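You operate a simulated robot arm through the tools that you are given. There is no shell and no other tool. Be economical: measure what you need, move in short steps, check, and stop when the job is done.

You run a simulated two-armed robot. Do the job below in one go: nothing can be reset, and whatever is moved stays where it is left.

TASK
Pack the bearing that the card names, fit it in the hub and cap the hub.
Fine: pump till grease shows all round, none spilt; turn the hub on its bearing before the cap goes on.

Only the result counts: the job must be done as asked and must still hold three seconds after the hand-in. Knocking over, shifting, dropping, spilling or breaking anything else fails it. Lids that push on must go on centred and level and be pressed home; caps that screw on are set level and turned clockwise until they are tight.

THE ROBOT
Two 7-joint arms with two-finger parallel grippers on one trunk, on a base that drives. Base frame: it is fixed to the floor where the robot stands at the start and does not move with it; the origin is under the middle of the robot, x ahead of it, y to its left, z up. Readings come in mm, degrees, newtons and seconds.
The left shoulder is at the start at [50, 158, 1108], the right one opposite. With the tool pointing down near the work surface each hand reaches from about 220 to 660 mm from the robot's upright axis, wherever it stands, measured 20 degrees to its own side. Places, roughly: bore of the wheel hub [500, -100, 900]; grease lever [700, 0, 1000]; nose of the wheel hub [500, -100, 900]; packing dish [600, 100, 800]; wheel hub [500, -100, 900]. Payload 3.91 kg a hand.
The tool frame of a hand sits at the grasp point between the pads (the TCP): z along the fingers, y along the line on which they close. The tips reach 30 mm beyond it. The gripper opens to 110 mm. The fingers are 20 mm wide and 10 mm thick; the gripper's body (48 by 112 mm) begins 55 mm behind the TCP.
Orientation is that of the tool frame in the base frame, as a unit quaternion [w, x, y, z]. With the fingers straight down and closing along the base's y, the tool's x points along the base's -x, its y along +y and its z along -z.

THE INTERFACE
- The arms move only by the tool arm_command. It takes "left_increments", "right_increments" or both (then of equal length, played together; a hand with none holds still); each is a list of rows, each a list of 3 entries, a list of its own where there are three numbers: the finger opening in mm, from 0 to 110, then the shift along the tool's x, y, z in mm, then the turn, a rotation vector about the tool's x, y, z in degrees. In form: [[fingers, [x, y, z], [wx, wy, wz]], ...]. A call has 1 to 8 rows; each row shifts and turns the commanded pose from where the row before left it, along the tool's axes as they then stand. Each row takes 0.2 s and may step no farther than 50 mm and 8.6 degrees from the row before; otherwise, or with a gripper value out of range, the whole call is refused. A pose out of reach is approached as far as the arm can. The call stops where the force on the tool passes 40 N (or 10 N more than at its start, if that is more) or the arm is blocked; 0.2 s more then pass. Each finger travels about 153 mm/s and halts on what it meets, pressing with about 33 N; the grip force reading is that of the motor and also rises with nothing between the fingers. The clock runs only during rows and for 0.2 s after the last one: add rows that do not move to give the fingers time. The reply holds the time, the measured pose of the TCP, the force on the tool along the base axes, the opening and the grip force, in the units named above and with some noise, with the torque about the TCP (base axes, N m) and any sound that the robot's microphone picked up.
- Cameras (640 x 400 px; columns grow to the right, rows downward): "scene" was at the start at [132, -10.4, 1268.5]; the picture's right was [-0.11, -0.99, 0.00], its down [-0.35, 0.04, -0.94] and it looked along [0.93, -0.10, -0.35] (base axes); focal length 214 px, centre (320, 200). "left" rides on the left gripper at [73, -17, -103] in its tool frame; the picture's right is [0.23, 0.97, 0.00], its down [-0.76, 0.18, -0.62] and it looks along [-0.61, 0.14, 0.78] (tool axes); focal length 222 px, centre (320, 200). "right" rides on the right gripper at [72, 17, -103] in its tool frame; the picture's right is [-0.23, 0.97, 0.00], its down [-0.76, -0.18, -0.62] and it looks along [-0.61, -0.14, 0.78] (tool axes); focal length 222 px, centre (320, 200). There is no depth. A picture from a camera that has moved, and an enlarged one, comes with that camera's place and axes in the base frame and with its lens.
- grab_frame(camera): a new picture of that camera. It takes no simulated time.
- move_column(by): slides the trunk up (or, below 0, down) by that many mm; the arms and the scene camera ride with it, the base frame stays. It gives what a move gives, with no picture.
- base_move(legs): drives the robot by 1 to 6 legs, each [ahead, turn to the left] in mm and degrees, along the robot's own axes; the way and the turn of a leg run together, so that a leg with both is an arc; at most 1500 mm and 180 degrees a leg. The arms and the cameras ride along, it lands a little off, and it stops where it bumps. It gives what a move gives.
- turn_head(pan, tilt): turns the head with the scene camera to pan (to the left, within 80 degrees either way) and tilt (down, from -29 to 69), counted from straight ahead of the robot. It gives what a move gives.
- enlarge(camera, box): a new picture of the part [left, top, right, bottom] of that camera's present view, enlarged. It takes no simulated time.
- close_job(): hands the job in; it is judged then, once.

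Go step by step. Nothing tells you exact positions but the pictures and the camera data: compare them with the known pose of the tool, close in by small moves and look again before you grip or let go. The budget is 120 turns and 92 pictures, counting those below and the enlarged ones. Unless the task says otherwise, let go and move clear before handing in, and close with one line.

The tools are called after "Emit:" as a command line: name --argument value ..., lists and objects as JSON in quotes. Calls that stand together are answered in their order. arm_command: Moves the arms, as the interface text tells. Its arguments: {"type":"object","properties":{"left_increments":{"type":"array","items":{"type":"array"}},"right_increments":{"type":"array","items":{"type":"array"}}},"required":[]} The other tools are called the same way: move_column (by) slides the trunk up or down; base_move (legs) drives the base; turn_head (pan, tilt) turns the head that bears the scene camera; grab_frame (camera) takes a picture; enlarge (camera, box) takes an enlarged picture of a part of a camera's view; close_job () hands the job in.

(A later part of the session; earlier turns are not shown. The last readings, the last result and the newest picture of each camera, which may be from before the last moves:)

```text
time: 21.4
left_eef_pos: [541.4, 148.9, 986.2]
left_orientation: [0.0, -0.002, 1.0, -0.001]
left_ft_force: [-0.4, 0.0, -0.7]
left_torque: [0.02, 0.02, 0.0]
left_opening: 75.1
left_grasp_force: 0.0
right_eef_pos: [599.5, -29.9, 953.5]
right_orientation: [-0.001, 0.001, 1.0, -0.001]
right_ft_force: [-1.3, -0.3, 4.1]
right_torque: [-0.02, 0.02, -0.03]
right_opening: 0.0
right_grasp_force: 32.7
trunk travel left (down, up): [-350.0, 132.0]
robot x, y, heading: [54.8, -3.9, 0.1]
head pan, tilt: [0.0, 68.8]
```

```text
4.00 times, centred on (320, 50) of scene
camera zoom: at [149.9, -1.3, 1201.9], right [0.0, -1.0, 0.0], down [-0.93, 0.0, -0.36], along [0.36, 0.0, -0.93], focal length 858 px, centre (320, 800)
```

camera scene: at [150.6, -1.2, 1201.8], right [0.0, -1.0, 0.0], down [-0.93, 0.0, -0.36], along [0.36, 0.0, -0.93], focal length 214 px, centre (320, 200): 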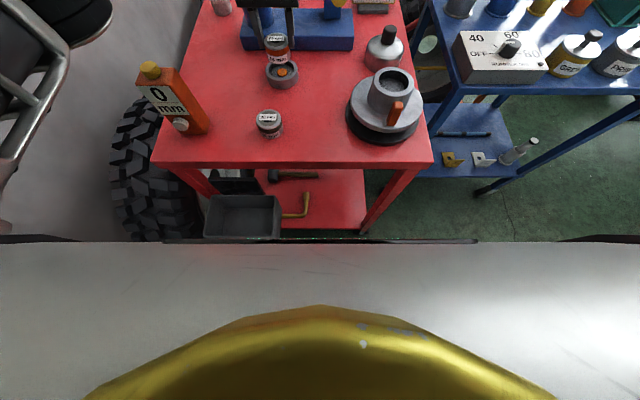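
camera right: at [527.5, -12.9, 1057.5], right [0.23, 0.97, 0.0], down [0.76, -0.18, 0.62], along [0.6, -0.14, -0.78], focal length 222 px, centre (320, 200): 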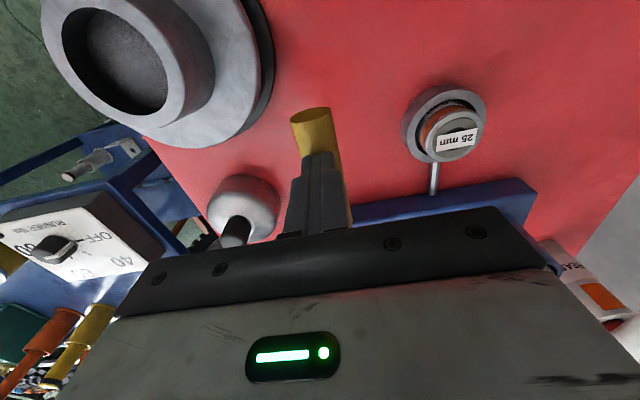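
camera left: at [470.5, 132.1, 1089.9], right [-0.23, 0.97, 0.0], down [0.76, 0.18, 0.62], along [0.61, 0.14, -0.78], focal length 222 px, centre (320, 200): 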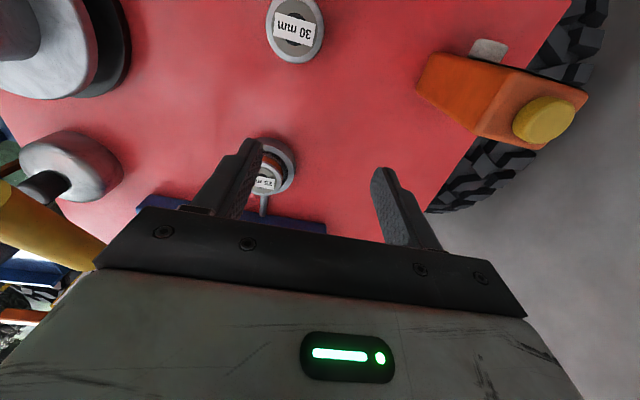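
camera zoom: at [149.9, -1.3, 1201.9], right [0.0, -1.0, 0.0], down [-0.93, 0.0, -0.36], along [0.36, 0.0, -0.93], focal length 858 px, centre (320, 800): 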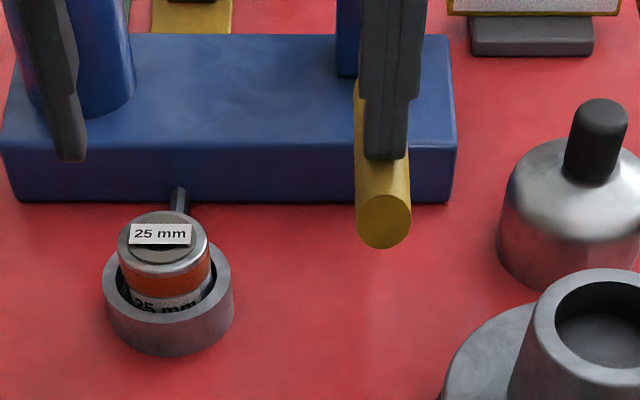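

The lever keeps going down without a stop; I continue a little.

Emit:
arm_command --right_increments '[[0, [0, 0, 7], [0, 0, 0]], [0, [0, 0, 7], [0, 0, 0]], [0, [0, 0, 7], [0, 0, 0]], [0, [0, 0, 0], [0, 0, 0]]]'

Emit:
grab_frame --camera "right"

```text
time: 22.4
left_eef_pos: [541.9, 150.6, 987.3]
left_orientation: [0.0, -0.002, 1.0, -0.001]
left_ft_force: [-0.5, 0.4, 0.6]
left_torque: [-0.01, -0.01, 0.03]
left_opening: 75.1
left_grasp_force: 0.0
right_eef_pos: [599.8, -31.7, 933.4]
right_orientation: [-0.002, 0.001, 1.0, 0.0]
right_ft_force: [1.0, 1.4, 3.9]
right_torque: [0.06, -0.09, 0.0]
right_opening: 0.2
right_grasp_force: 33.3
trunk travel left (down, up): [-350.0, 132.0]
robot x, y, heading: [53.9, -1.2, -0.0]
head pan, tilt: [0.0, 68.8]
```

```text
52 pictures are left
camera right: at [527.3, -13.0, 1036.5], right [0.23, 0.97, 0.0], down [0.76, -0.18, 0.62], along [0.6, -0.14, -0.78], focal length 222 px, centre (320, 200)
```

right: 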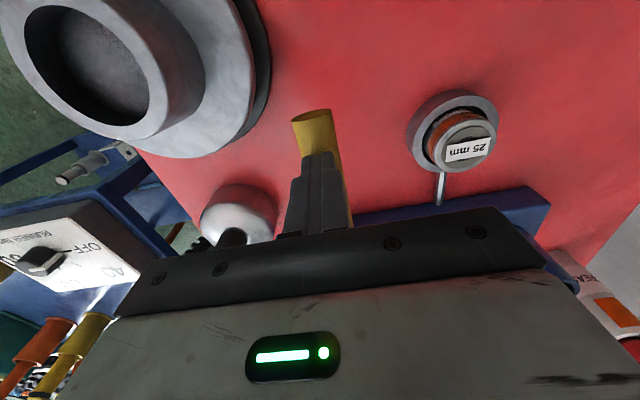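

I raise the hand to see whether the lever springs back and to check the bearing.

Emit:
arm_command --right_increments '[[0, [0, 0, -30], [0, 0, 0]], [0, [0, 0, -40], [0, 0, 0]], [0, [0, 0, -40], [0, 0, 0]], [0, [0, 0, -40], [0, 0, 0]], [0, [0, 0, 0], [0, 0, 0]]]'

Emit:
grab_frame --camera "right"

Emit:
enlarge --camera "scene" --box '[240, 30, 304, 70]'

```text
time: 23.6
left_eef_pos: [542.9, 150.1, 988.0]
left_orientation: [-0.001, -0.002, 1.0, -0.001]
left_ft_force: [0.1, -0.9, -0.2]
left_torque: [0.01, 0.03, -0.01]
left_opening: 74.8
left_grasp_force: 0.0
right_eef_pos: [598.3, -29.4, 1083.7]
right_orientation: [-0.002, 0.001, 1.0, -0.001]
right_ft_force: [-0.2, 0.4, -0.1]
right_torque: [0.01, 0.02, -0.01]
right_opening: 0.0
right_grasp_force: 33.1
trunk travel left (down, up): [-350.0, 132.0]
robot x, y, heading: [53.6, -4.4, 0.2]
head pan, tilt: [0.0, 68.8]
```

```text
51 pictures are left
camera right: at [526.8, -12.4, 1187.7], right [0.23, 0.97, 0.0], down [0.76, -0.18, 0.62], along [0.6, -0.14, -0.79], focal length 222 px, centre (320, 200)
```

right: 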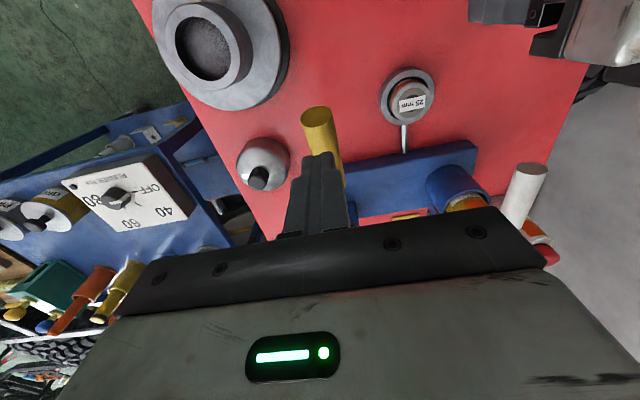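

```text
10.00 times, centred on (272, 50) of scene
camera zoom: at [150.4, -1.3, 1201.9], right [0.0, -1.0, 0.0], down [-0.93, 0.0, -0.36], along [0.36, 0.0, -0.93], focal length 2145 px, centre (800, 1700)
```

zoom: 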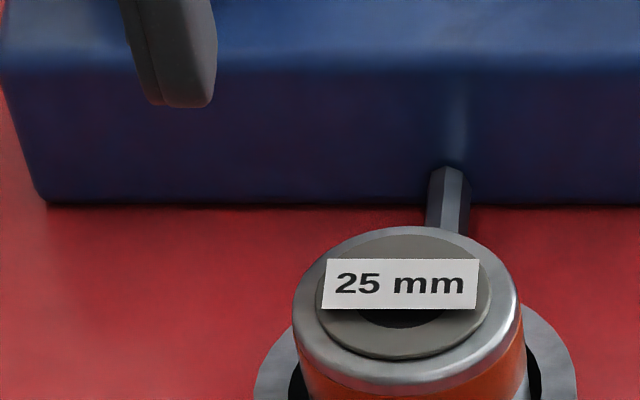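

The lever springs back up. I zoom on the bearing for any grease.

Emit:
enlarge --camera "right" --box '[368, 60, 448, 110]'

```text
8.00 times, centred on (408, 85) of right
camera zoom: at [526.8, -12.4, 1187.7], right [0.23, 0.97, 0.0], down [0.76, -0.18, 0.62], along [0.6, -0.14, -0.79], focal length 1777 px, centre (-384, 1120)
```

zoom: 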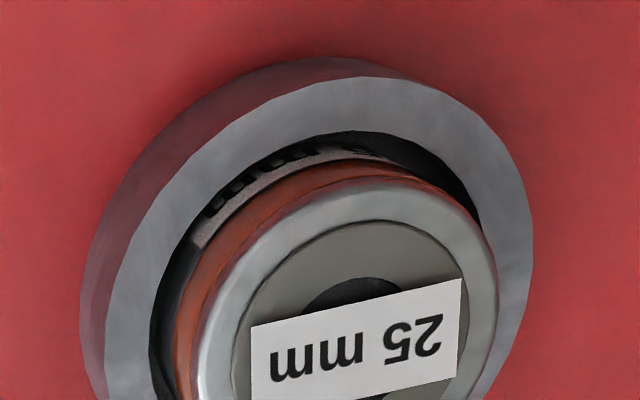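

No grease yet after that first stroke, which may not have reached the bottom. I stroke again, deeper.

Emit:
arm_command --right_increments '[[0, [0, 0, 40], [0, 0, 0]], [0, [0, 0, 30], [0, 0, 0]], [0, [0, 0, 30], [0, 0, 0]], [0, [0, 0, 30], [0, 0, 0]], [0, [0, 0, 20], [0, 0, 0]], [0, [0, 0, 10], [0, 0, 0]], [0, [0, 0, 10], [0, 0, 0]], [0, [0, 0, 0], [0, 0, 0]]]'

Emit:
enlarge --camera "scene" --box '[240, 0, 400, 100]'

```text
time: 25.1
left_eef_pos: [540.6, 148.6, 990.1]
left_orientation: [0.001, -0.002, 1.0, -0.002]
left_ft_force: [-0.1, -0.1, -0.1]
left_torque: [-0.02, -0.01, -0.02]
left_opening: 74.8
left_grasp_force: 0.0
right_eef_pos: [599.8, -30.0, 926.9]
right_orientation: [0.005, 0.0, 1.0, 0.002]
right_ft_force: [-7.5, -2.5, 16.1]
right_torque: [-0.1, 0.04, -0.02]
right_opening: 0.0
right_grasp_force: 32.9
trunk travel left (down, up): [-350.0, 132.0]
robot x, y, heading: [54.2, -2.9, 0.1]
head pan, tilt: [0.0, 68.8]
stopped in row 7 (right hand): the force on the tool passed its limit at 49 N (the readings are from after the stop); the commanded pose is now the measured one
```

```text
4.00 times, centred on (320, 50) of scene
camera zoom: at [148.5, -1.6, 1202.1], right [0.0, -1.0, 0.0], down [-0.93, 0.0, -0.36], along [0.36, 0.0, -0.93], focal length 858 px, centre (320, 800)
```

zoom: 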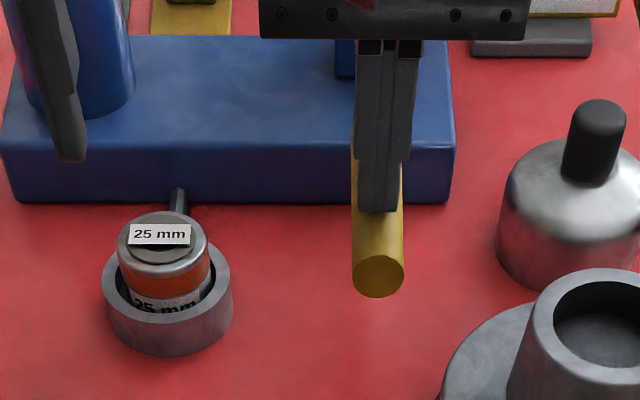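

That reached the bottom stop at TCP z ≈ 928. I raise fully and check the bearing.

Emit:
arm_command --right_increments '[[0, [0, 0, -30], [0, 0, 0]], [0, [0, 0, -40], [0, 0, 0]], [0, [0, 0, -40], [0, 0, 0]], [0, [0, 0, -20], [0, 0, 0]], [0, [0, 0, 0], [0, 0, 0]]]'

Emit:
enlarge --camera "right" --box '[352, 60, 480, 140]'

```text
time: 26.3
left_eef_pos: [543.7, 148.2, 987.6]
left_orientation: [0.0, -0.002, 1.0, -0.001]
left_ft_force: [0.0, 0.1, 0.1]
left_torque: [-0.01, 0.02, 0.03]
left_opening: 74.9
left_grasp_force: 0.1
right_eef_pos: [601.4, -28.3, 1051.8]
right_orientation: [0.004, 0.0, 1.0, 0.002]
right_ft_force: [0.2, -0.7, 0.2]
right_torque: [0.01, 0.0, -0.02]
right_opening: 0.2
right_grasp_force: 32.9
trunk travel left (down, up): [-350.0, 132.0]
robot x, y, heading: [54.3, -1.5, 0.3]
head pan, tilt: [0.0, 68.8]
```

```text
5.00 times, centred on (416, 100) of right
camera zoom: at [527.1, -11.9, 1154.7], right [0.23, 0.97, 0.01], down [0.76, -0.18, 0.63], along [0.61, -0.14, -0.78], focal length 1111 px, centre (-160, 700)
```

zoom: 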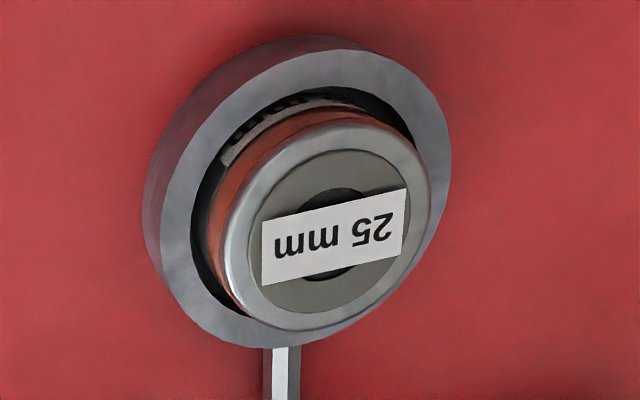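

Nothing yet after the second stroke; I do one more full stroke and look each time.

Emit:
arm_command --right_increments '[[0, [0, 0, 40], [0, 0, 0]], [0, [0, 0, 40], [0, 0, 0]], [0, [0, 0, 32], [0, 0, 0]], [0, [0, 0, 9], [0, 0, 0]], [0, [0, 0, 0], [0, 0, 0]], [0, [0, 0, -41], [0, 0, 0]], [0, [0, 0, -40], [0, 0, 0]], [0, [0, 0, -40], [0, 0, 0]]]'

Emit:
enlarge --camera "right" --box '[352, 60, 480, 140]'

```text
time: 28.1
left_eef_pos: [542.4, 149.5, 987.9]
left_orientation: [0.0, -0.001, 1.0, 0.0]
left_ft_force: [0.9, 0.3, -0.6]
left_torque: [0.03, -0.01, -0.01]
left_opening: 74.9
left_grasp_force: 0.0
right_eef_pos: [600.2, -30.2, 1053.6]
right_orientation: [0.003, 0.0, 1.0, 0.002]
right_ft_force: [-0.9, -0.3, 0.3]
right_torque: [-0.02, -0.02, 0.01]
right_opening: 0.0
right_grasp_force: 32.7
trunk travel left (down, up): [-350.0, 132.0]
robot x, y, heading: [56.1, -0.3, 0.0]
head pan, tilt: [0.0, 68.8]
```

```text
5.00 times, centred on (416, 100) of right
camera zoom: at [525.8, -13.9, 1156.1], right [0.23, 0.97, 0.01], down [0.76, -0.18, 0.63], along [0.61, -0.14, -0.78], focal length 1111 px, centre (-160, 700)
```

zoom: 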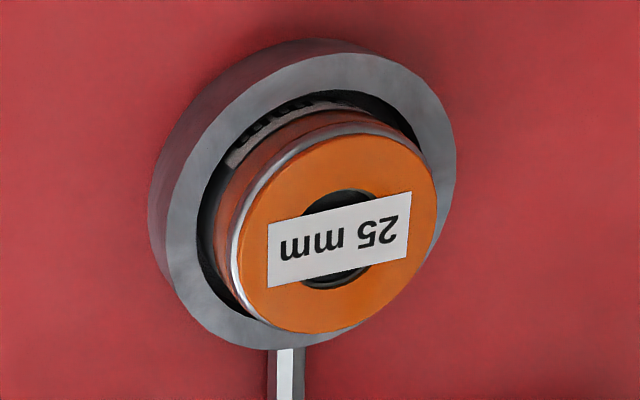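

Grease now shows as a full orange ring after the third stroke, with none spilt, so I stop pumping. I park the right hand clear and bring the left hand back over the bearing.

Emit:
arm_command --right_increments '[[0, [0, 0, -40], [0, 0, 0]], [0, [20, -30, -30], [0, 0, 0]], [0, [25, -40, 0], [0, 0, 0]], [0, [25, -40, 0], [0, 0, 0]], [0, [25, -40, 0], [0, 0, 0]], [0, [25, -40, 0], [0, 0, 0]], [0, [25, -40, 0], [0, 0, 0]], [0, [25, -40, 0], [0, 0, 0]]]' --left_increments '[[80, [-20, 0, 0], [0, 0, 0]], [80, [-30, 0, 0], [0, 0, 0]], [80, [0, -27, 0], [0, 0, 0]], [80, [-2, -27, 10], [0, 0, 0]], [80, [-20, 0, 15], [0, 0, 0]], [80, [-30, 0, 20], [0, 0, 0]], [80, [0, 0, 25], [0, 0, 0]], [80, [0, 0, 0], [0, 0, 0]]]'

Emit:
enlarge --camera "scene" --box '[240, 20, 336, 80]'

Emit:
grab_frame --camera "left"

```text
time: 29.9
left_eef_pos: [643.5, 94.2, 918.2]
left_orientation: [0.0, -0.001, 1.0, 0.0]
left_ft_force: [0.2, -0.1, 0.2]
left_torque: [-0.01, 0.02, 0.01]
left_opening: 80.0
left_grasp_force: 0.0
right_eef_pos: [428.8, -302.0, 1118.9]
right_orientation: [0.004, 0.0, 1.0, 0.002]
right_ft_force: [-0.5, 0.0, 0.2]
right_torque: [0.01, -0.01, 0.03]
right_opening: 0.0
right_grasp_force: 32.7
trunk travel left (down, up): [-350.0, 132.0]
robot x, y, heading: [56.9, -5.5, -0.0]
head pan, tilt: [0.0, 68.8]
```

```text
6.67 times, centred on (288, 50) of scene
camera zoom: at [149.8, -1.8, 1201.9], right [0.0, -1.0, 0.0], down [-0.93, 0.0, -0.36], along [0.36, 0.0, -0.93], focal length 1430 px, centre (533, 1200)
```

zoom: 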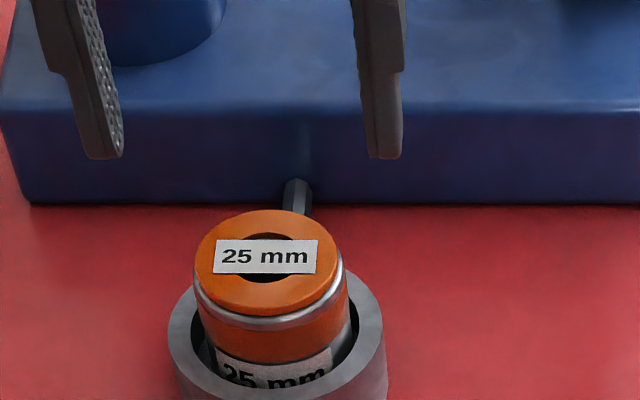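

```text
44 pictures are left
camera left: at [570.8, 76.5, 1020.7], right [-0.23, 0.97, 0.0], down [0.76, 0.18, 0.62], along [0.61, 0.14, -0.78], focal length 222 px, centre (320, 200)
```

left: 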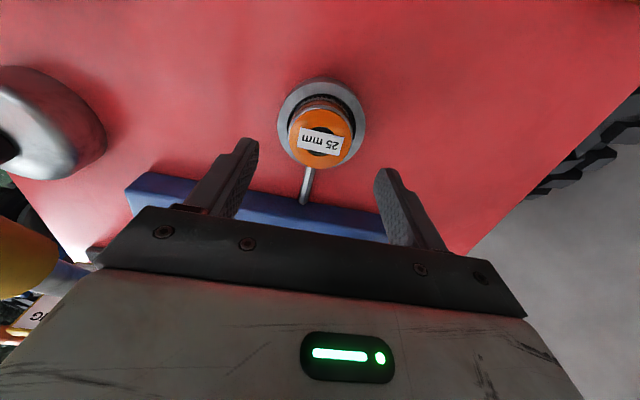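

The ring of grease is complete and clean. I lower 52 mm, take the bearing near its top and lift it.

Emit:
arm_command --left_increments '[[80, [0, -1, 25], [0, 0, 0]], [80, [0, 0, 20], [0, 0, 0]], [80, [0, 0, 7], [0, 0, 0]], [62, [0, 0, 0], [0, 0, 0]], [40, [0, 0, 0], [0, 0, 0]], [40, [0, 0, 0], [0, 0, 0]]]'

Emit:
enlarge --camera "scene" --box '[240, 20, 336, 80]'

```text
time: 31.3
left_eef_pos: [644.8, 93.2, 866.6]
left_orientation: [0.0, -0.002, 1.0, -0.002]
left_ft_force: [1.4, 0.0, -0.4]
left_torque: [0.04, -0.12, -0.03]
left_opening: 53.3
left_grasp_force: 32.7
right_eef_pos: [429.4, -302.0, 1120.3]
right_orientation: [0.003, 0.0, 1.0, 0.002]
right_ft_force: [0.4, 0.7, -0.8]
right_torque: [-0.04, 0.02, 0.0]
right_opening: 0.0
right_grasp_force: 33.3
trunk travel left (down, up): [-350.0, 132.0]
robot x, y, heading: [53.5, 1.1, 0.2]
head pan, tilt: [0.0, 68.8]
```

```text
6.67 times, centred on (288, 50) of scene
camera zoom: at [150.4, -1.4, 1201.9], right [0.0, -1.0, 0.0], down [-0.93, 0.0, -0.36], along [0.36, 0.0, -0.93], focal length 1430 px, centre (533, 1200)
```

zoom: 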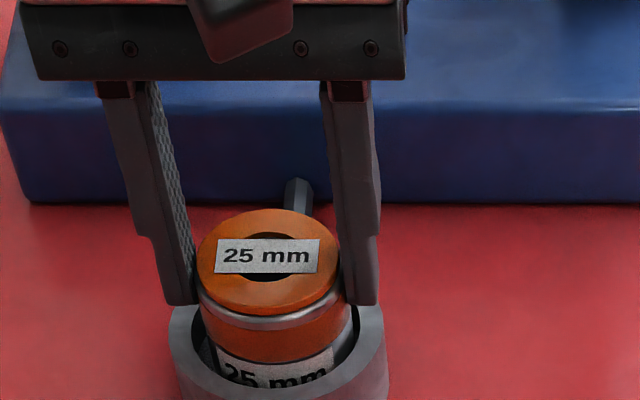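

Gripped again. I lift clear and move back, then across in front of the lever to the hub.

Emit:
arm_command --left_increments '[[40, [0, 0, -10], [0, 0, 0]], [40, [0, 0, -30], [0, 0, 0]], [40, [0, 0, -40], [0, 0, 0]], [40, [0, 0, -40], [0, 0, 0]], [40, [41, 0, 0], [0, 0, 0]], [40, [41, 0, 0], [0, 0, 0]], [40, [41, 0, 0], [0, 0, 0]], [40, [41, 0, 0], [0, 0, 0]]]'

Emit:
arm_command --left_increments '[[40, [0, -30, 0], [0, 0, 0]], [40, [0, -40, 0], [0, 0, 0]], [40, [0, -40, 0], [0, 0, 0]], [40, [0, -40, 0], [0, 0, 0]], [40, [0, -40, 0], [0, 0, 0]], [40, [-10, -30, 0], [0, 0, 0]], [40, [-25, -14, 0], [0, 0, 0]], [40, [0, 0, 0], [0, 0, 0]]]'

Emit:
grab_frame --camera "left"

Emit:
grab_frame --camera "scene"

```text
time: 33.1
left_eef_pos: [483.7, 93.2, 986.5]
left_orientation: [-0.001, -0.003, 1.0, 0.0]
left_ft_force: [-0.8, 0.1, -2.4]
left_torque: [-0.02, -0.02, 0.04]
left_opening: 53.0
left_grasp_force: 32.8
right_eef_pos: [429.8, -301.7, 1120.2]
right_orientation: [0.004, 0.001, 1.0, 0.002]
right_ft_force: [0.1, -0.6, 0.8]
right_torque: [0.01, -0.01, -0.02]
right_opening: 0.0
right_grasp_force: 33.1
trunk travel left (down, up): [-350.0, 132.0]
robot x, y, heading: [53.6, 3.8, 0.1]
head pan, tilt: [0.0, 68.8]
```

```text
time: 34.9
left_eef_pos: [516.3, -140.3, 985.7]
left_orientation: [0.0, -0.002, 1.0, -0.001]
left_ft_force: [-0.1, 1.3, -4.1]
left_torque: [0.07, -0.04, 0.02]
left_opening: 53.1
left_grasp_force: 32.9
right_eef_pos: [430.3, -302.5, 1120.3]
right_orientation: [0.005, 0.0, 1.0, 0.001]
right_ft_force: [0.4, 0.6, -1.1]
right_torque: [-0.02, 0.0, 0.0]
right_opening: 0.0
right_grasp_force: 33.5
trunk travel left (down, up): [-350.0, 132.0]
robot x, y, heading: [57.0, -0.8, -0.1]
head pan, tilt: [0.0, 68.8]
```

```text
42 pictures are left
camera left: at [444.3, -157.5, 1087.9], right [-0.23, 0.97, 0.0], down [0.76, 0.18, 0.62], along [0.61, 0.14, -0.78], focal length 222 px, centre (320, 200)
```

left: 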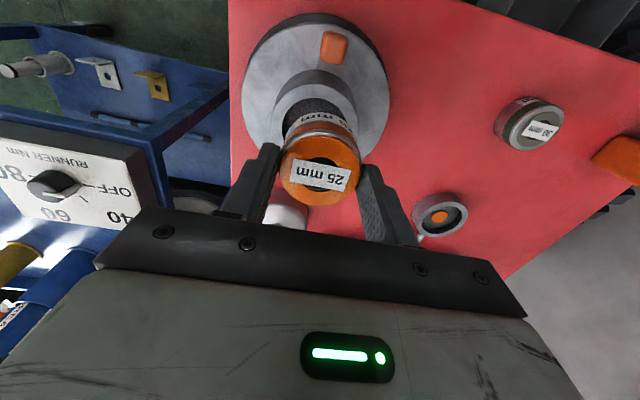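

```text
41 pictures are left
camera scene: at [150.6, -1.4, 1201.8], right [0.0, -1.0, 0.0], down [-0.93, 0.0, -0.36], along [0.36, 0.0, -0.93], focal length 214 px, centre (320, 200)
```

scene: 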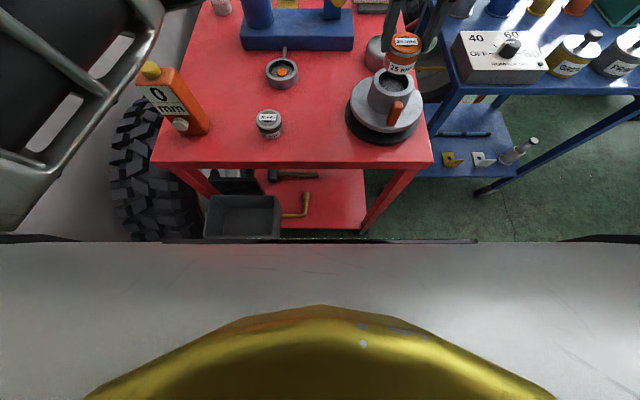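

The dish is clean and the bearing hangs over the hub. I enlarge both views for centring.

Emit:
enlarge --camera "left" --box '[240, 50, 400, 150]'

Emit:
enlarge --camera "scene" --box '[345, 20, 441, 80]'

```text
4.00 times, centred on (320, 100) of left
camera zoom: at [444.3, -157.5, 1087.9], right [-0.23, 0.97, 0.0], down [0.76, 0.18, 0.62], along [0.61, 0.14, -0.78], focal length 888 px, centre (320, 600)
```

zoom: 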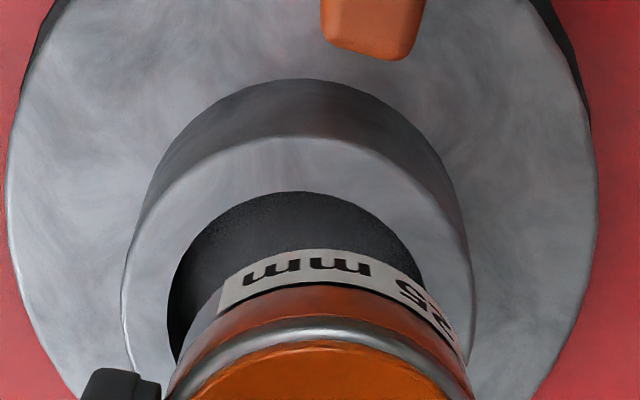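

```text
6.67 times, centred on (393, 50) of scene
camera zoom: at [150.6, -1.4, 1201.8], right [0.0, -1.0, 0.0], down [-0.93, 0.0, -0.36], along [0.36, 0.0, -0.93], focal length 1430 px, centre (-167, 1200)
```

zoom: 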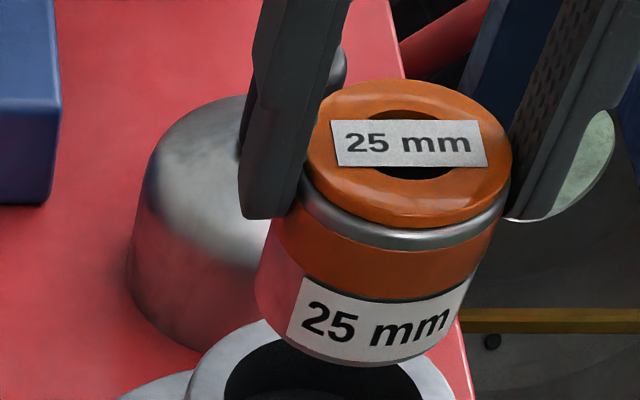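

I need the whole nose rim in the scene view for the offset.

Emit:
enlarge --camera "scene" --box '[345, 60, 441, 120]'

```text
6.67 times, centred on (393, 90) of scene
camera zoom: at [150.6, -1.4, 1201.8], right [0.0, -1.0, 0.0], down [-0.93, 0.0, -0.36], along [0.36, 0.0, -0.93], focal length 1430 px, centre (-167, 933)
```

zoom: 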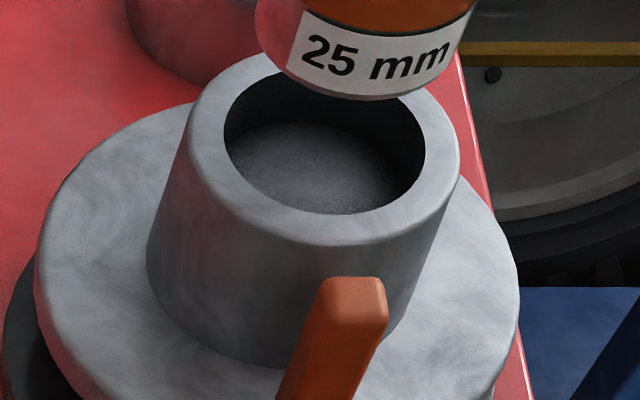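

The nose rim is at about [519, -145, 894.5] and the bore floor about 18 mm down. I shift (+2.3, -3.3) and lower the bearing to just above the rim.

Emit:
arm_command --left_increments '[[40, [-2.3, -3.3, 10], [0, 0, 0]], [40, [0, 0, 12], [0, 0, 0]], [40, [0, 0, 8], [0, 0, 0]], [40, [0, 0, 0], [0, 0, 0]]]'

Emit:
enlarge --camera "left" --box '[240, 80, 400, 180]'

Emit:
enlarge --camera "scene" --box '[345, 40, 441, 100]'

```text
time: 35.9
left_eef_pos: [520.0, -143.8, 954.5]
left_orientation: [0.0, -0.002, 1.0, -0.001]
left_ft_force: [-0.4, -0.1, -3.9]
left_torque: [-0.01, -0.02, 0.01]
left_opening: 53.2
left_grasp_force: 33.4
right_eef_pos: [430.8, -300.7, 1119.4]
right_orientation: [0.004, 0.0, 1.0, 0.001]
right_ft_force: [-0.4, 1.0, -0.2]
right_torque: [0.04, -0.03, 0.0]
right_opening: 0.0
right_grasp_force: 32.9
trunk travel left (down, up): [-350.0, 132.0]
robot x, y, heading: [54.5, 1.3, -0.0]
head pan, tilt: [0.0, 68.8]
```

```text
4.00 times, centred on (320, 130) of left
camera zoom: at [447.4, -161.1, 1057.5], right [-0.23, 0.97, 0.0], down [0.76, 0.18, 0.62], along [0.61, 0.14, -0.78], focal length 888 px, centre (320, 480)
```

zoom: 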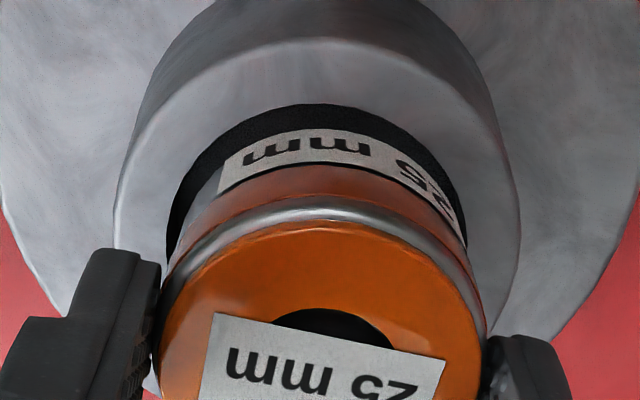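

```text
6.67 times, centred on (393, 70) of scene
camera zoom: at [150.6, -1.5, 1201.8], right [0.0, -1.0, 0.0], down [-0.93, 0.0, -0.36], along [0.36, 0.0, -0.93], focal length 1430 px, centre (-167, 1067)
```

zoom: 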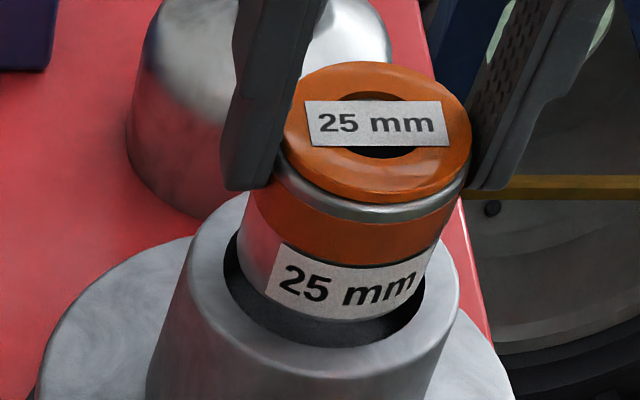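

Alignment is within about 1 mm. I correct by (-1, +0.3) and lower slowly into the bore.

Emit:
arm_command --left_increments '[[40, [1, 0.3, 3], [0, 0, 0]], [40, [0, 0, 4], [0, 0, 0]], [40, [0, 0, 4], [0, 0, 0]], [40, [0, 0, 3], [0, 0, 0]], [40, [0, 0, 0], [0, 0, 0]]]'

Emit:
enlarge --camera "scene" --box '[345, 40, 441, 100]'

```text
time: 37.1
left_eef_pos: [518.7, -143.4, 942.0]
left_orientation: [0.0, -0.002, 1.0, -0.001]
left_ft_force: [-0.4, -0.3, -3.2]
left_torque: [0.02, 0.01, 0.01]
left_opening: 53.5
left_grasp_force: 32.7
right_eef_pos: [428.8, -301.5, 1120.3]
right_orientation: [0.005, 0.0, 1.0, 0.001]
right_ft_force: [-0.6, 0.3, 0.4]
right_torque: [-0.01, -0.02, 0.02]
right_opening: 0.0
right_grasp_force: 33.0
trunk travel left (down, up): [-350.0, 132.0]
robot x, y, heading: [56.2, -1.1, -0.2]
head pan, tilt: [0.0, 68.8]
```

```text
6.67 times, centred on (393, 70) of scene
camera zoom: at [150.6, -1.5, 1201.8], right [0.0, -1.0, 0.0], down [-0.93, 0.0, -0.36], along [0.36, 0.0, -0.93], focal length 1430 px, centre (-167, 1067)
```

zoom: 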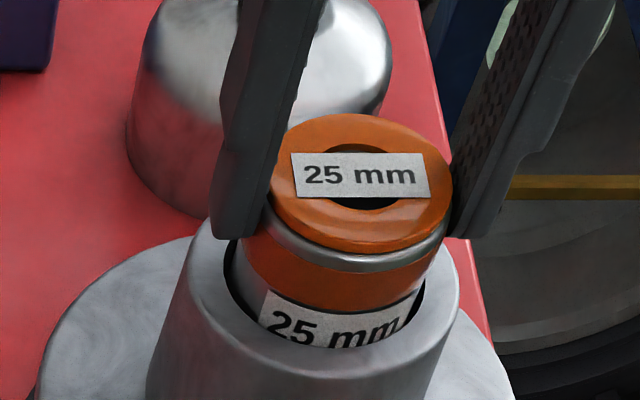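

The bearing is in the bore without contact; I continue until it seats.

Emit:
arm_command --left_increments '[[40, [0, 0, 3], [0, 0, 0]], [40, [0, 0, 3], [0, 0, 0]], [40, [0, 0, 2], [0, 0, 0]], [40, [0, 0, 2], [0, 0, 0]], [40, [0, 0, 0], [0, 0, 0]]]'

Emit:
enlarge --camera "scene" --box '[345, 40, 441, 100]'

```text
time: 38.3
left_eef_pos: [519.4, -143.1, 931.1]
left_orientation: [0.0, -0.001, 1.0, -0.001]
left_ft_force: [0.1, -0.5, -2.7]
left_torque: [0.06, -0.04, 0.02]
left_opening: 53.1
left_grasp_force: 33.0
right_eef_pos: [430.1, -301.9, 1119.2]
right_orientation: [0.004, 0.001, 1.0, 0.002]
right_ft_force: [0.3, 0.3, 0.3]
right_torque: [0.01, -0.02, 0.03]
right_opening: 0.1
right_grasp_force: 33.2
trunk travel left (down, up): [-350.0, 132.0]
robot x, y, heading: [51.9, -1.3, 0.1]
head pan, tilt: [0.0, 68.8]
```

```text
6.67 times, centred on (393, 70) of scene
camera zoom: at [150.5, -1.5, 1201.9], right [0.0, -1.0, 0.0], down [-0.93, 0.0, -0.36], along [0.36, 0.0, -0.93], focal length 1430 px, centre (-167, 1067)
```

zoom: 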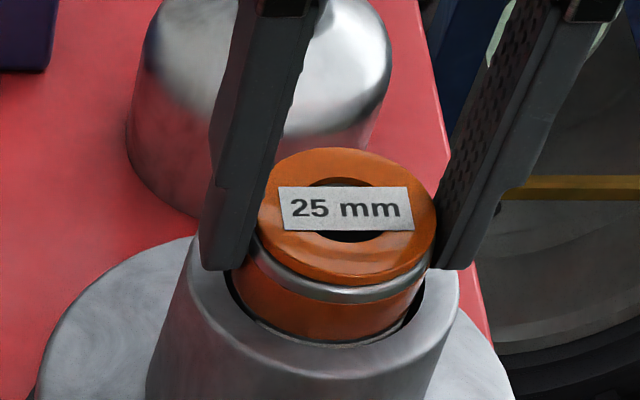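

Still free; a few more millimetres.

Emit:
arm_command --left_increments '[[40, [0, 0, 2], [0, 0, 0]], [40, [0, 0, 1.5], [0, 0, 0]], [40, [0, 0, 1], [0, 0, 0]], [40, [0, 0, 0], [0, 0, 0]]]'

```text
time: 39.3
left_eef_pos: [517.8, -142.2, 931.7]
left_orientation: [0.003, -0.003, 1.0, -0.002]
left_ft_force: [4.7, -2.3, 34.5]
left_torque: [0.15, 0.05, 0.02]
left_opening: 53.2
left_grasp_force: 33.1
right_eef_pos: [427.8, -302.3, 1122.6]
right_orientation: [0.006, 0.0, 1.0, 0.002]
right_ft_force: [-0.7, 0.4, -0.1]
right_torque: [0.0, 0.0, 0.01]
right_opening: 0.1
right_grasp_force: 32.9
trunk travel left (down, up): [-350.0, 132.0]
robot x, y, heading: [53.8, 0.2, 0.2]
head pan, tilt: [0.0, 68.8]
```

Firm contact (34 N), matching the bore floor. I relieve the press, release and lift to look.

Emit:
arm_command --left_increments '[[40, [0, 0, -3.5], [0, 0, 0]], [56, [0, 0, 0], [0, 0, 0]], [70, [0, 0, 0], [0, 0, 0]], [75, [0, 0, -15], [0, 0, 0]], [75, [0, 0, -40], [0, 0, 0]], [75, [0, 0, 0], [0, 0, 0]]]'

Emit:
enlarge --camera "scene" --box '[345, 50, 441, 110]'

Emit:
enlarge --camera "left" --box '[240, 80, 400, 180]'

```text
time: 40.7
left_eef_pos: [516.2, -143.1, 987.4]
left_orientation: [0.0, -0.002, 1.0, -0.001]
left_ft_force: [-0.1, -0.8, 0.8]
left_torque: [0.01, 0.01, 0.04]
left_opening: 74.9
left_grasp_force: 0.0
right_eef_pos: [428.7, -300.9, 1119.3]
right_orientation: [0.004, 0.0, 1.0, 0.002]
right_ft_force: [-1.0, 0.0, 1.1]
right_torque: [0.0, 0.01, -0.03]
right_opening: 0.0
right_grasp_force: 33.1
trunk travel left (down, up): [-350.0, 132.0]
robot x, y, heading: [54.1, 0.4, 0.1]
head pan, tilt: [0.0, 68.8]
```

```text
6.67 times, centred on (393, 80) of scene
camera zoom: at [150.4, -1.4, 1201.8], right [0.0, -1.0, 0.0], down [-0.93, 0.0, -0.36], along [0.36, 0.0, -0.93], focal length 1430 px, centre (-167, 1000)
```

zoom: 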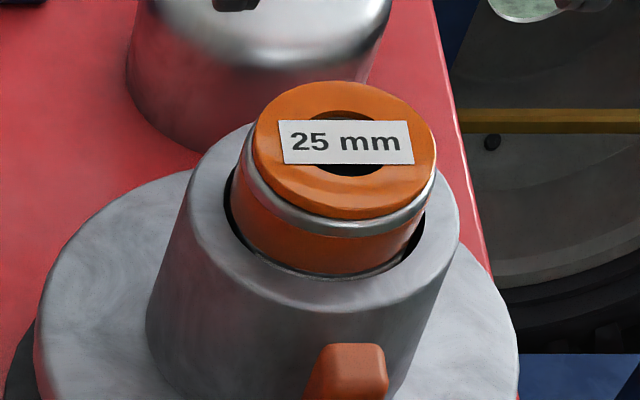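

```text
4.00 times, centred on (320, 130) of left
camera zoom: at [445.0, -160.9, 1089.5], right [-0.23, 0.97, 0.0], down [0.76, 0.18, 0.62], along [0.61, 0.14, -0.78], focal length 888 px, centre (320, 480)
```

zoom: 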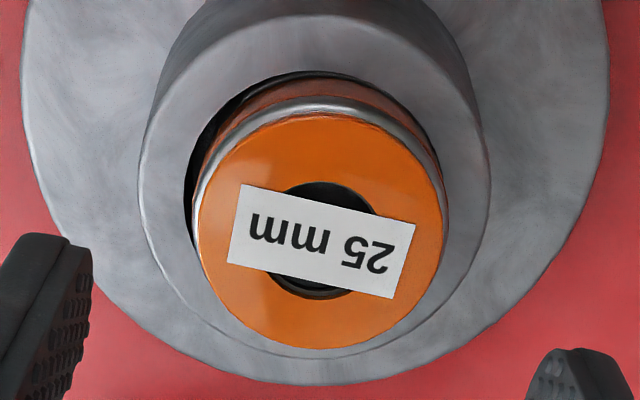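

The bearing sits level and centred in the bore. To turn the hub I'll grip its nose with the left hand, fingers clear of the orange peg, and rotate the wrist.

Emit:
arm_command --left_increments '[[104, [-3, -1.3, 0], [0, 0, 0]], [104, [0, 0, 30], [0, 0, 0]], [104, [0, 0, 30], [0, 0, 0]], [104, [0, 0, 20], [0, 0, 0]], [104, [0, 0, 0], [0, 0, 0]]]'

Emit:
grab_frame --camera "left"

Emit:
enlarge --camera "scene" --box '[325, 40, 453, 120]'

```text
time: 41.9
left_eef_pos: [523.3, -146.1, 906.5]
left_orientation: [0.0, -0.002, 1.0, 0.0]
left_ft_force: [0.2, -0.6, -0.1]
left_torque: [0.01, -0.01, 0.03]
left_opening: 103.9
left_grasp_force: 0.1
right_eef_pos: [428.9, -303.0, 1119.6]
right_orientation: [0.004, 0.001, 1.0, 0.002]
right_ft_force: [-0.6, -0.3, 0.4]
right_torque: [-0.02, 0.02, -0.01]
right_opening: 0.0
right_grasp_force: 33.0
trunk travel left (down, up): [-350.0, 132.0]
robot x, y, heading: [53.5, -2.9, 0.5]
head pan, tilt: [0.0, 68.8]
```

```text
31 pictures are left
camera left: at [449.9, -163.2, 1008.7], right [-0.23, 0.97, 0.0], down [0.76, 0.18, 0.62], along [0.61, 0.14, -0.78], focal length 222 px, centre (320, 200)
```

left: 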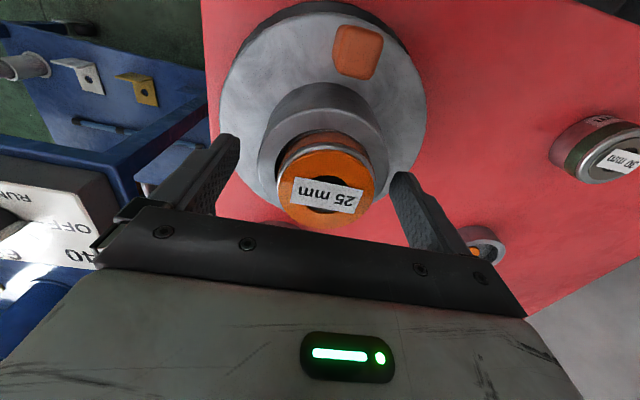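

```text
5.00 times, centred on (389, 80) of scene
camera zoom: at [150.3, -1.4, 1201.9], right [0.0, -1.0, 0.0], down [-0.93, 0.0, -0.36], along [0.36, 0.0, -0.93], focal length 1072 px, centre (-25, 800)
```

zoom: 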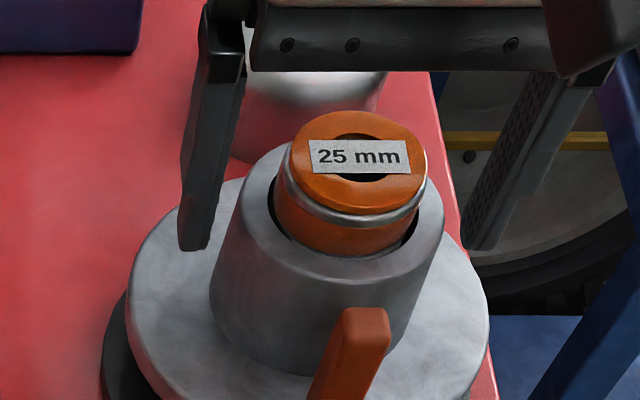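

The fingers straddle the nose; I centre on the axis (-3.5, +1.8), close and check.

Emit:
arm_command --left_increments '[[104, [3.5, 1.8, 0], [0, 0, 0]], [90, [0, 0, 0], [0, 0, 0]], [75, [0, 0, 0], [0, 0, 0]], [60, [0, 0, 0], [0, 0, 0]], [60, [0, 0, 0], [0, 0, 0]]]'

```text
time: 43.1
left_eef_pos: [517.7, -142.4, 906.6]
left_orientation: [0.001, -0.002, 1.0, -0.001]
left_ft_force: [-1.0, -1.4, -3.4]
left_torque: [-0.52, -0.39, -0.02]
left_opening: 77.8
left_grasp_force: 44.6
right_eef_pos: [430.2, -302.1, 1119.8]
right_orientation: [0.005, 0.0, 1.0, 0.001]
right_ft_force: [-0.1, -0.1, -0.5]
right_torque: [0.02, -0.01, 0.01]
right_opening: 0.0
right_grasp_force: 32.9
trunk travel left (down, up): [-350.0, 132.0]
robot x, y, heading: [53.8, -6.1, 0.1]
head pan, tilt: [0.0, 68.8]
```

Gripped on the nose (78 mm). I turn it slowly about the vertical axis.

Emit:
arm_command --left_increments '[[60, [0, 0, 0], [0, 0, 6]], [60, [0, 0, 0], [0, 0, 8]], [60, [0, 0, 0], [0, 0, 8]], [60, [0, 0, 0], [0, 0, 8]], [60, [0, 0, 0], [0, 0, 8]], [60, [0, 0, 0], [0, 0, 8]], [60, [0, 0, 0], [0, 0, 8]], [60, [0, 0, 0], [0, 0, 0]]]'

Emit:
grab_frame --camera "scene"

```text
time: 44.9
left_eef_pos: [518.5, -141.6, 906.2]
left_orientation: [0.0, 0.452, 0.892, 0.0]
left_ft_force: [5.6, 6.9, 9.4]
left_torque: [-0.86, 0.46, -0.06]
left_opening: 78.1
left_grasp_force: 44.5
right_eef_pos: [429.8, -300.0, 1120.5]
right_orientation: [0.005, 0.0, 1.0, 0.002]
right_ft_force: [0.6, 0.8, -0.2]
right_torque: [0.0, 0.06, 0.0]
right_opening: 0.2
right_grasp_force: 32.6
trunk travel left (down, up): [-350.0, 132.0]
robot x, y, heading: [53.8, -3.1, 0.3]
head pan, tilt: [0.0, 68.8]
```

```text
29 pictures are left
camera scene: at [150.4, -0.4, 1201.9], right [0.0, -1.0, 0.0], down [-0.93, 0.0, -0.36], along [0.36, 0.0, -0.93], focal length 214 px, centre (320, 200)
```

scene: 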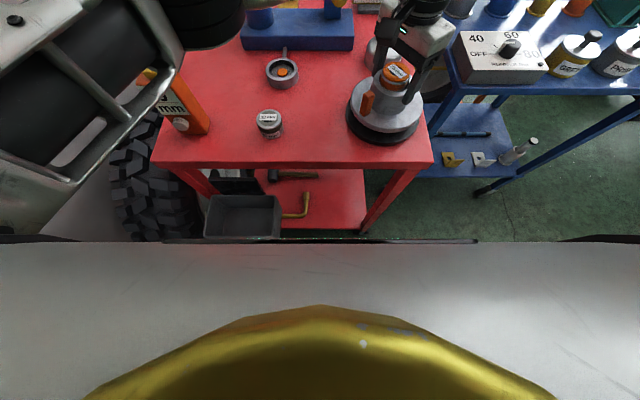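

The hub turned with the wrist (peg now at the left). I turn further, to about 100°.

Emit:
arm_command --left_increments '[[60, [0, 0, 0], [0, 0, 8]], [60, [0, 0, 0], [0, 0, 8]], [60, [0, 0, 0], [0, 0, 8]], [60, [0, 0, 0], [0, 0, 8]], [60, [0, 0, 0], [0, 0, 8]], [60, [0, 0, 0], [0, 0, 8]], [60, [0, 0, 0], [0, 0, 0]]]'

Emit:
enlarge --camera "scene" --box '[325, 20, 485, 120]'

```text
time: 46.5
left_eef_pos: [519.9, -142.6, 907.1]
left_orientation: [0.002, 0.483, 0.876, 0.001]
left_ft_force: [11.9, 7.4, 11.8]
left_torque: [0.45, -0.09, 0.02]
left_opening: 77.8
left_grasp_force: 45.4
left hand out of reach, approached as far as the arm can: row 1, 2, 3, 4, 5, 6
right_eef_pos: [429.4, -300.2, 1120.3]
right_orientation: [0.004, 0.0, 1.0, 0.002]
right_ft_force: [1.3, -0.2, 0.3]
right_torque: [-0.01, 0.02, -0.01]
right_opening: 0.0
right_grasp_force: 32.5
trunk travel left (down, up): [-350.0, 132.0]
robot x, y, heading: [54.7, 0.2, -0.2]
head pan, tilt: [0.0, 68.8]
```

```text
4.00 times, centred on (405, 70) of scene
camera zoom: at [150.7, -0.4, 1201.9], right [0.0, -1.0, 0.0], down [-0.93, 0.0, -0.36], along [0.36, 0.0, -0.93], focal length 858 px, centre (-20, 720)
```

zoom: 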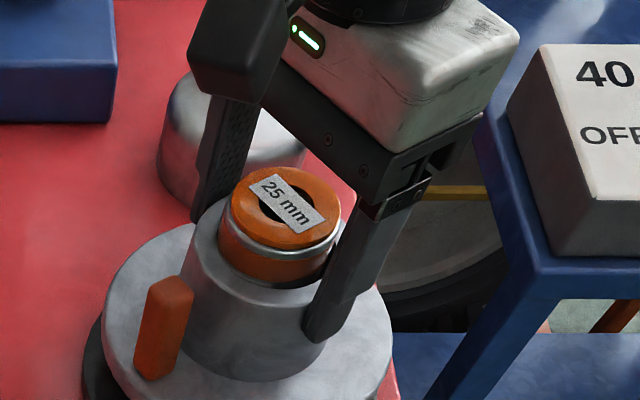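

The wrist stops at about 58°, so I'll ratchet: release, rise above the peg, turn the hand back and regrip for more turn.

Emit:
arm_command --left_increments '[[90, [0, 0, 0], [0, 0, 0]], [104, [0, 0, 0], [0, 0, 0]], [104, [0, 0, -35], [0, 0, 0]], [104, [0, 0, 0], [0, 0, -8]], [104, [0, 0, 0], [0, 0, -8]], [104, [0, 0, 0], [0, 0, -8]], [104, [0, 0, 0], [0, 0, -8]], [104, [0, 0, 0], [0, 0, -8]]]'

Emit:
arm_command --left_increments '[[104, [0, 0, 0], [0, 0, -8]], [104, [0, 0, 0], [0, 0, -8]], [104, [0, 0, 0], [0, 0, -8]], [104, [0, 0, 0], [0, 0, -8]], [104, [0, 0, 0], [0, 0, -8]], [104, [0, 0, 0], [0, 0, -8]], [104, [0, 0, 0], [0, 0, -8]], [104, [0, 0, 0], [0, 0, -8]]]'

```text
time: 48.3
left_eef_pos: [518.8, -141.9, 940.9]
left_orientation: [0.0, 0.153, 0.988, 0.0]
left_ft_force: [0.7, 0.2, -0.3]
left_torque: [0.01, 0.02, 0.0]
left_opening: 104.0
left_grasp_force: 0.1
right_eef_pos: [429.7, -303.6, 1119.7]
right_orientation: [0.004, 0.0, 1.0, 0.001]
right_ft_force: [-0.1, -1.1, 0.5]
right_torque: [-0.02, 0.0, -0.04]
right_opening: 0.0
right_grasp_force: 33.1
trunk travel left (down, up): [-350.0, 132.0]
robot x, y, heading: [57.1, -0.9, 0.1]
head pan, tilt: [0.0, 68.8]
```

```text
time: 50.1
left_eef_pos: [517.5, -143.7, 940.4]
left_orientation: [0.0, -0.394, 0.919, 0.0]
left_ft_force: [0.1, 0.6, -1.1]
left_torque: [-0.01, 0.01, -0.04]
left_opening: 103.9
left_grasp_force: 0.1
right_eef_pos: [429.4, -302.3, 1120.9]
right_orientation: [0.004, 0.0, 1.0, 0.002]
right_ft_force: [-0.6, 0.3, -0.4]
right_torque: [0.01, -0.01, 0.01]
right_opening: 0.0
right_grasp_force: 33.1
trunk travel left (down, up): [-350.0, 132.0]
robot x, y, heading: [55.0, 1.8, 0.1]
head pan, tilt: [0.0, 68.8]
```

The hand is at -46°; I turn to about -68° and look before going down past the peg.

Emit:
arm_command --left_increments '[[104, [0, 0, 0], [0, 0, -7.5]], [104, [0, 0, 0], [0, 0, -7.5]], [104, [0, 0, 0], [0, 0, -7.5]], [104, [0, 0, 0], [0, 0, 0]]]'

Emit:
enlarge --camera "scene" --box '[325, 20, 485, 120]'

```text
time: 51.1
left_eef_pos: [518.7, -142.9, 939.5]
left_orientation: [-0.001, -0.564, 0.826, 0.0]
left_ft_force: [-0.7, -0.4, -0.1]
left_torque: [0.0, 0.01, 0.05]
left_opening: 103.9
left_grasp_force: 0.0
right_eef_pos: [429.3, -302.7, 1120.8]
right_orientation: [0.004, -0.001, 1.0, 0.002]
right_ft_force: [-0.3, 0.1, -0.6]
right_torque: [0.03, -0.01, -0.01]
right_opening: 0.1
right_grasp_force: 33.0
trunk travel left (down, up): [-350.0, 132.0]
robot x, y, heading: [54.5, -2.8, 0.4]
head pan, tilt: [0.0, 68.8]
```

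```text
4.00 times, centred on (405, 70) of scene
camera zoom: at [150.3, -1.4, 1201.9], right [0.0, -1.0, 0.0], down [-0.93, 0.0, -0.36], along [0.36, 0.0, -0.93], focal length 858 px, centre (-20, 720)
```

zoom: 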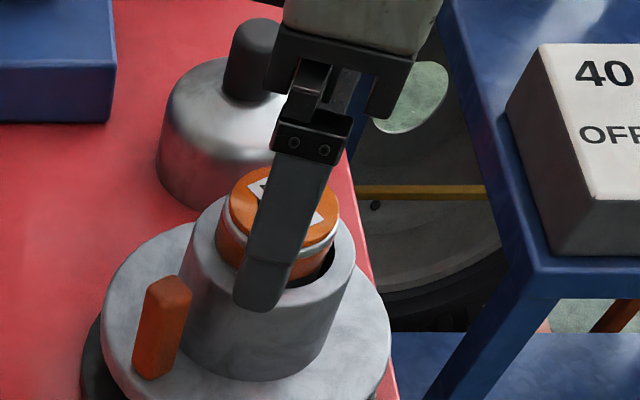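

The finger clears the peg. I go down, close and turn again.

Emit:
arm_command --left_increments '[[104, [0, 0, 20], [0, 0, 0]], [104, [0, 0, 13], [0, 0, 0]], [90, [0, 0, 0], [0, 0, 0]], [75, [0, 0, 0], [0, 0, 0]], [60, [0, 0, 0], [0, 0, 0]], [60, [0, 0, 0], [0, 0, 0]], [60, [0, 0, 0], [0, 0, 6]], [60, [0, 0, 0], [0, 0, 8]]]'

Emit:
arm_command --left_increments '[[60, [0, 0, 0], [0, 0, 8]], [60, [0, 0, 0], [0, 0, 8]], [60, [0, 0, 0], [0, 0, 8]], [60, [0, 0, 0], [0, 0, 8]], [60, [0, 0, 0], [0, 0, 8]], [60, [0, 0, 0], [0, 0, 8]], [60, [0, 0, 0], [0, 0, 8]], [60, [0, 0, 0], [0, 0, 8]]]'

Emit:
arm_command --left_increments '[[60, [0, 0, 0], [0, 0, 8]], [60, [0, 0, 0], [0, 0, 8]], [60, [0, 0, 0], [0, 0, 8]], [60, [0, 0, 0], [0, 0, 8]], [60, [0, 0, 0], [0, 0, 8]], [60, [0, 0, 0], [0, 0, 4]], [60, [0, 0, 0], [0, 0, 0]]]'

Emit:
enlarge --camera "scene" --box '[325, 20, 485, 120]'

```text
time: 52.9
left_eef_pos: [519.0, -145.2, 907.1]
left_orientation: [0.0, -0.458, 0.889, -0.002]
left_ft_force: [20.8, -14.1, -2.1]
left_torque: [0.09, -0.41, 0.11]
left_opening: 80.3
left_grasp_force: 45.0
right_eef_pos: [430.4, -303.2, 1119.4]
right_orientation: [0.003, -0.001, 1.0, 0.002]
right_ft_force: [0.3, -0.7, -0.2]
right_torque: [0.02, 0.02, -0.01]
right_opening: 0.0
right_grasp_force: 33.3
trunk travel left (down, up): [-350.0, 132.0]
robot x, y, heading: [53.8, -1.0, 0.2]
head pan, tilt: [0.0, 68.8]
```

```text
time: 54.2
left_eef_pos: [527.9, -141.9, 906.8]
left_orientation: [0.008, -0.142, 0.99, -0.005]
left_ft_force: [11.4, -10.8, -11.9]
left_torque: [0.09, -0.9, 0.54]
left_opening: 84.2
left_grasp_force: 45.0
right_eef_pos: [431.1, -303.4, 1119.5]
right_orientation: [0.003, 0.0, 1.0, 0.003]
right_ft_force: [-0.5, -0.6, 1.0]
right_torque: [-0.01, 0.03, -0.02]
right_opening: 0.0
right_grasp_force: 33.0
trunk travel left (down, up): [-350.0, 132.0]
robot x, y, heading: [55.7, 3.7, 0.1]
head pan, tilt: [0.0, 68.8]
stopped in row 6 (left hand): the force on the tool passed its limit at 46 N (the readings are from after the stop); the commanded pose is now the measured one
```

```text
time: 54.9
left_eef_pos: [529.1, -140.3, 906.3]
left_orientation: [0.007, -0.116, 0.993, -0.005]
left_ft_force: [12.0, -15.7, -7.6]
left_torque: [2.57, 1.32, 1.45]
left_opening: 83.9
left_grasp_force: 45.5
right_eef_pos: [431.6, -304.6, 1119.5]
right_orientation: [0.003, 0.0, 1.0, 0.003]
right_ft_force: [-0.1, 0.3, -0.2]
right_torque: [-0.02, 0.01, 0.03]
right_opening: 0.0
right_grasp_force: 32.8
trunk travel left (down, up): [-350.0, 132.0]
robot x, y, heading: [57.2, 0.2, 0.0]
head pan, tilt: [0.0, 68.8]
stopped in row 3 (left hand): the arm was blocked; the commanded pose is now the measured one
```

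```text
4.00 times, centred on (405, 70) of scene
camera zoom: at [152.9, -3.9, 1201.9], right [0.0, -1.0, 0.0], down [-0.93, 0.0, -0.36], along [0.36, 0.0, -0.93], focal length 858 px, centre (-20, 720)
```

zoom: 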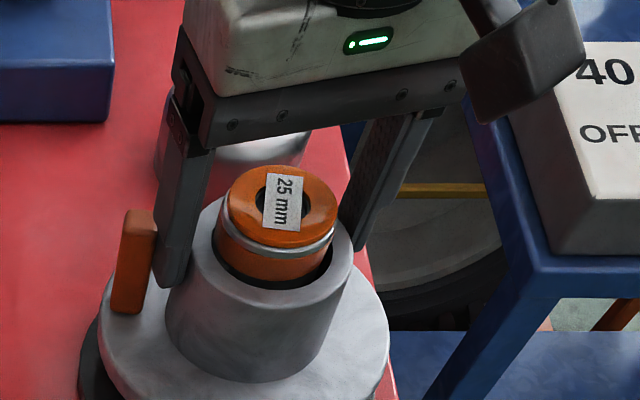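

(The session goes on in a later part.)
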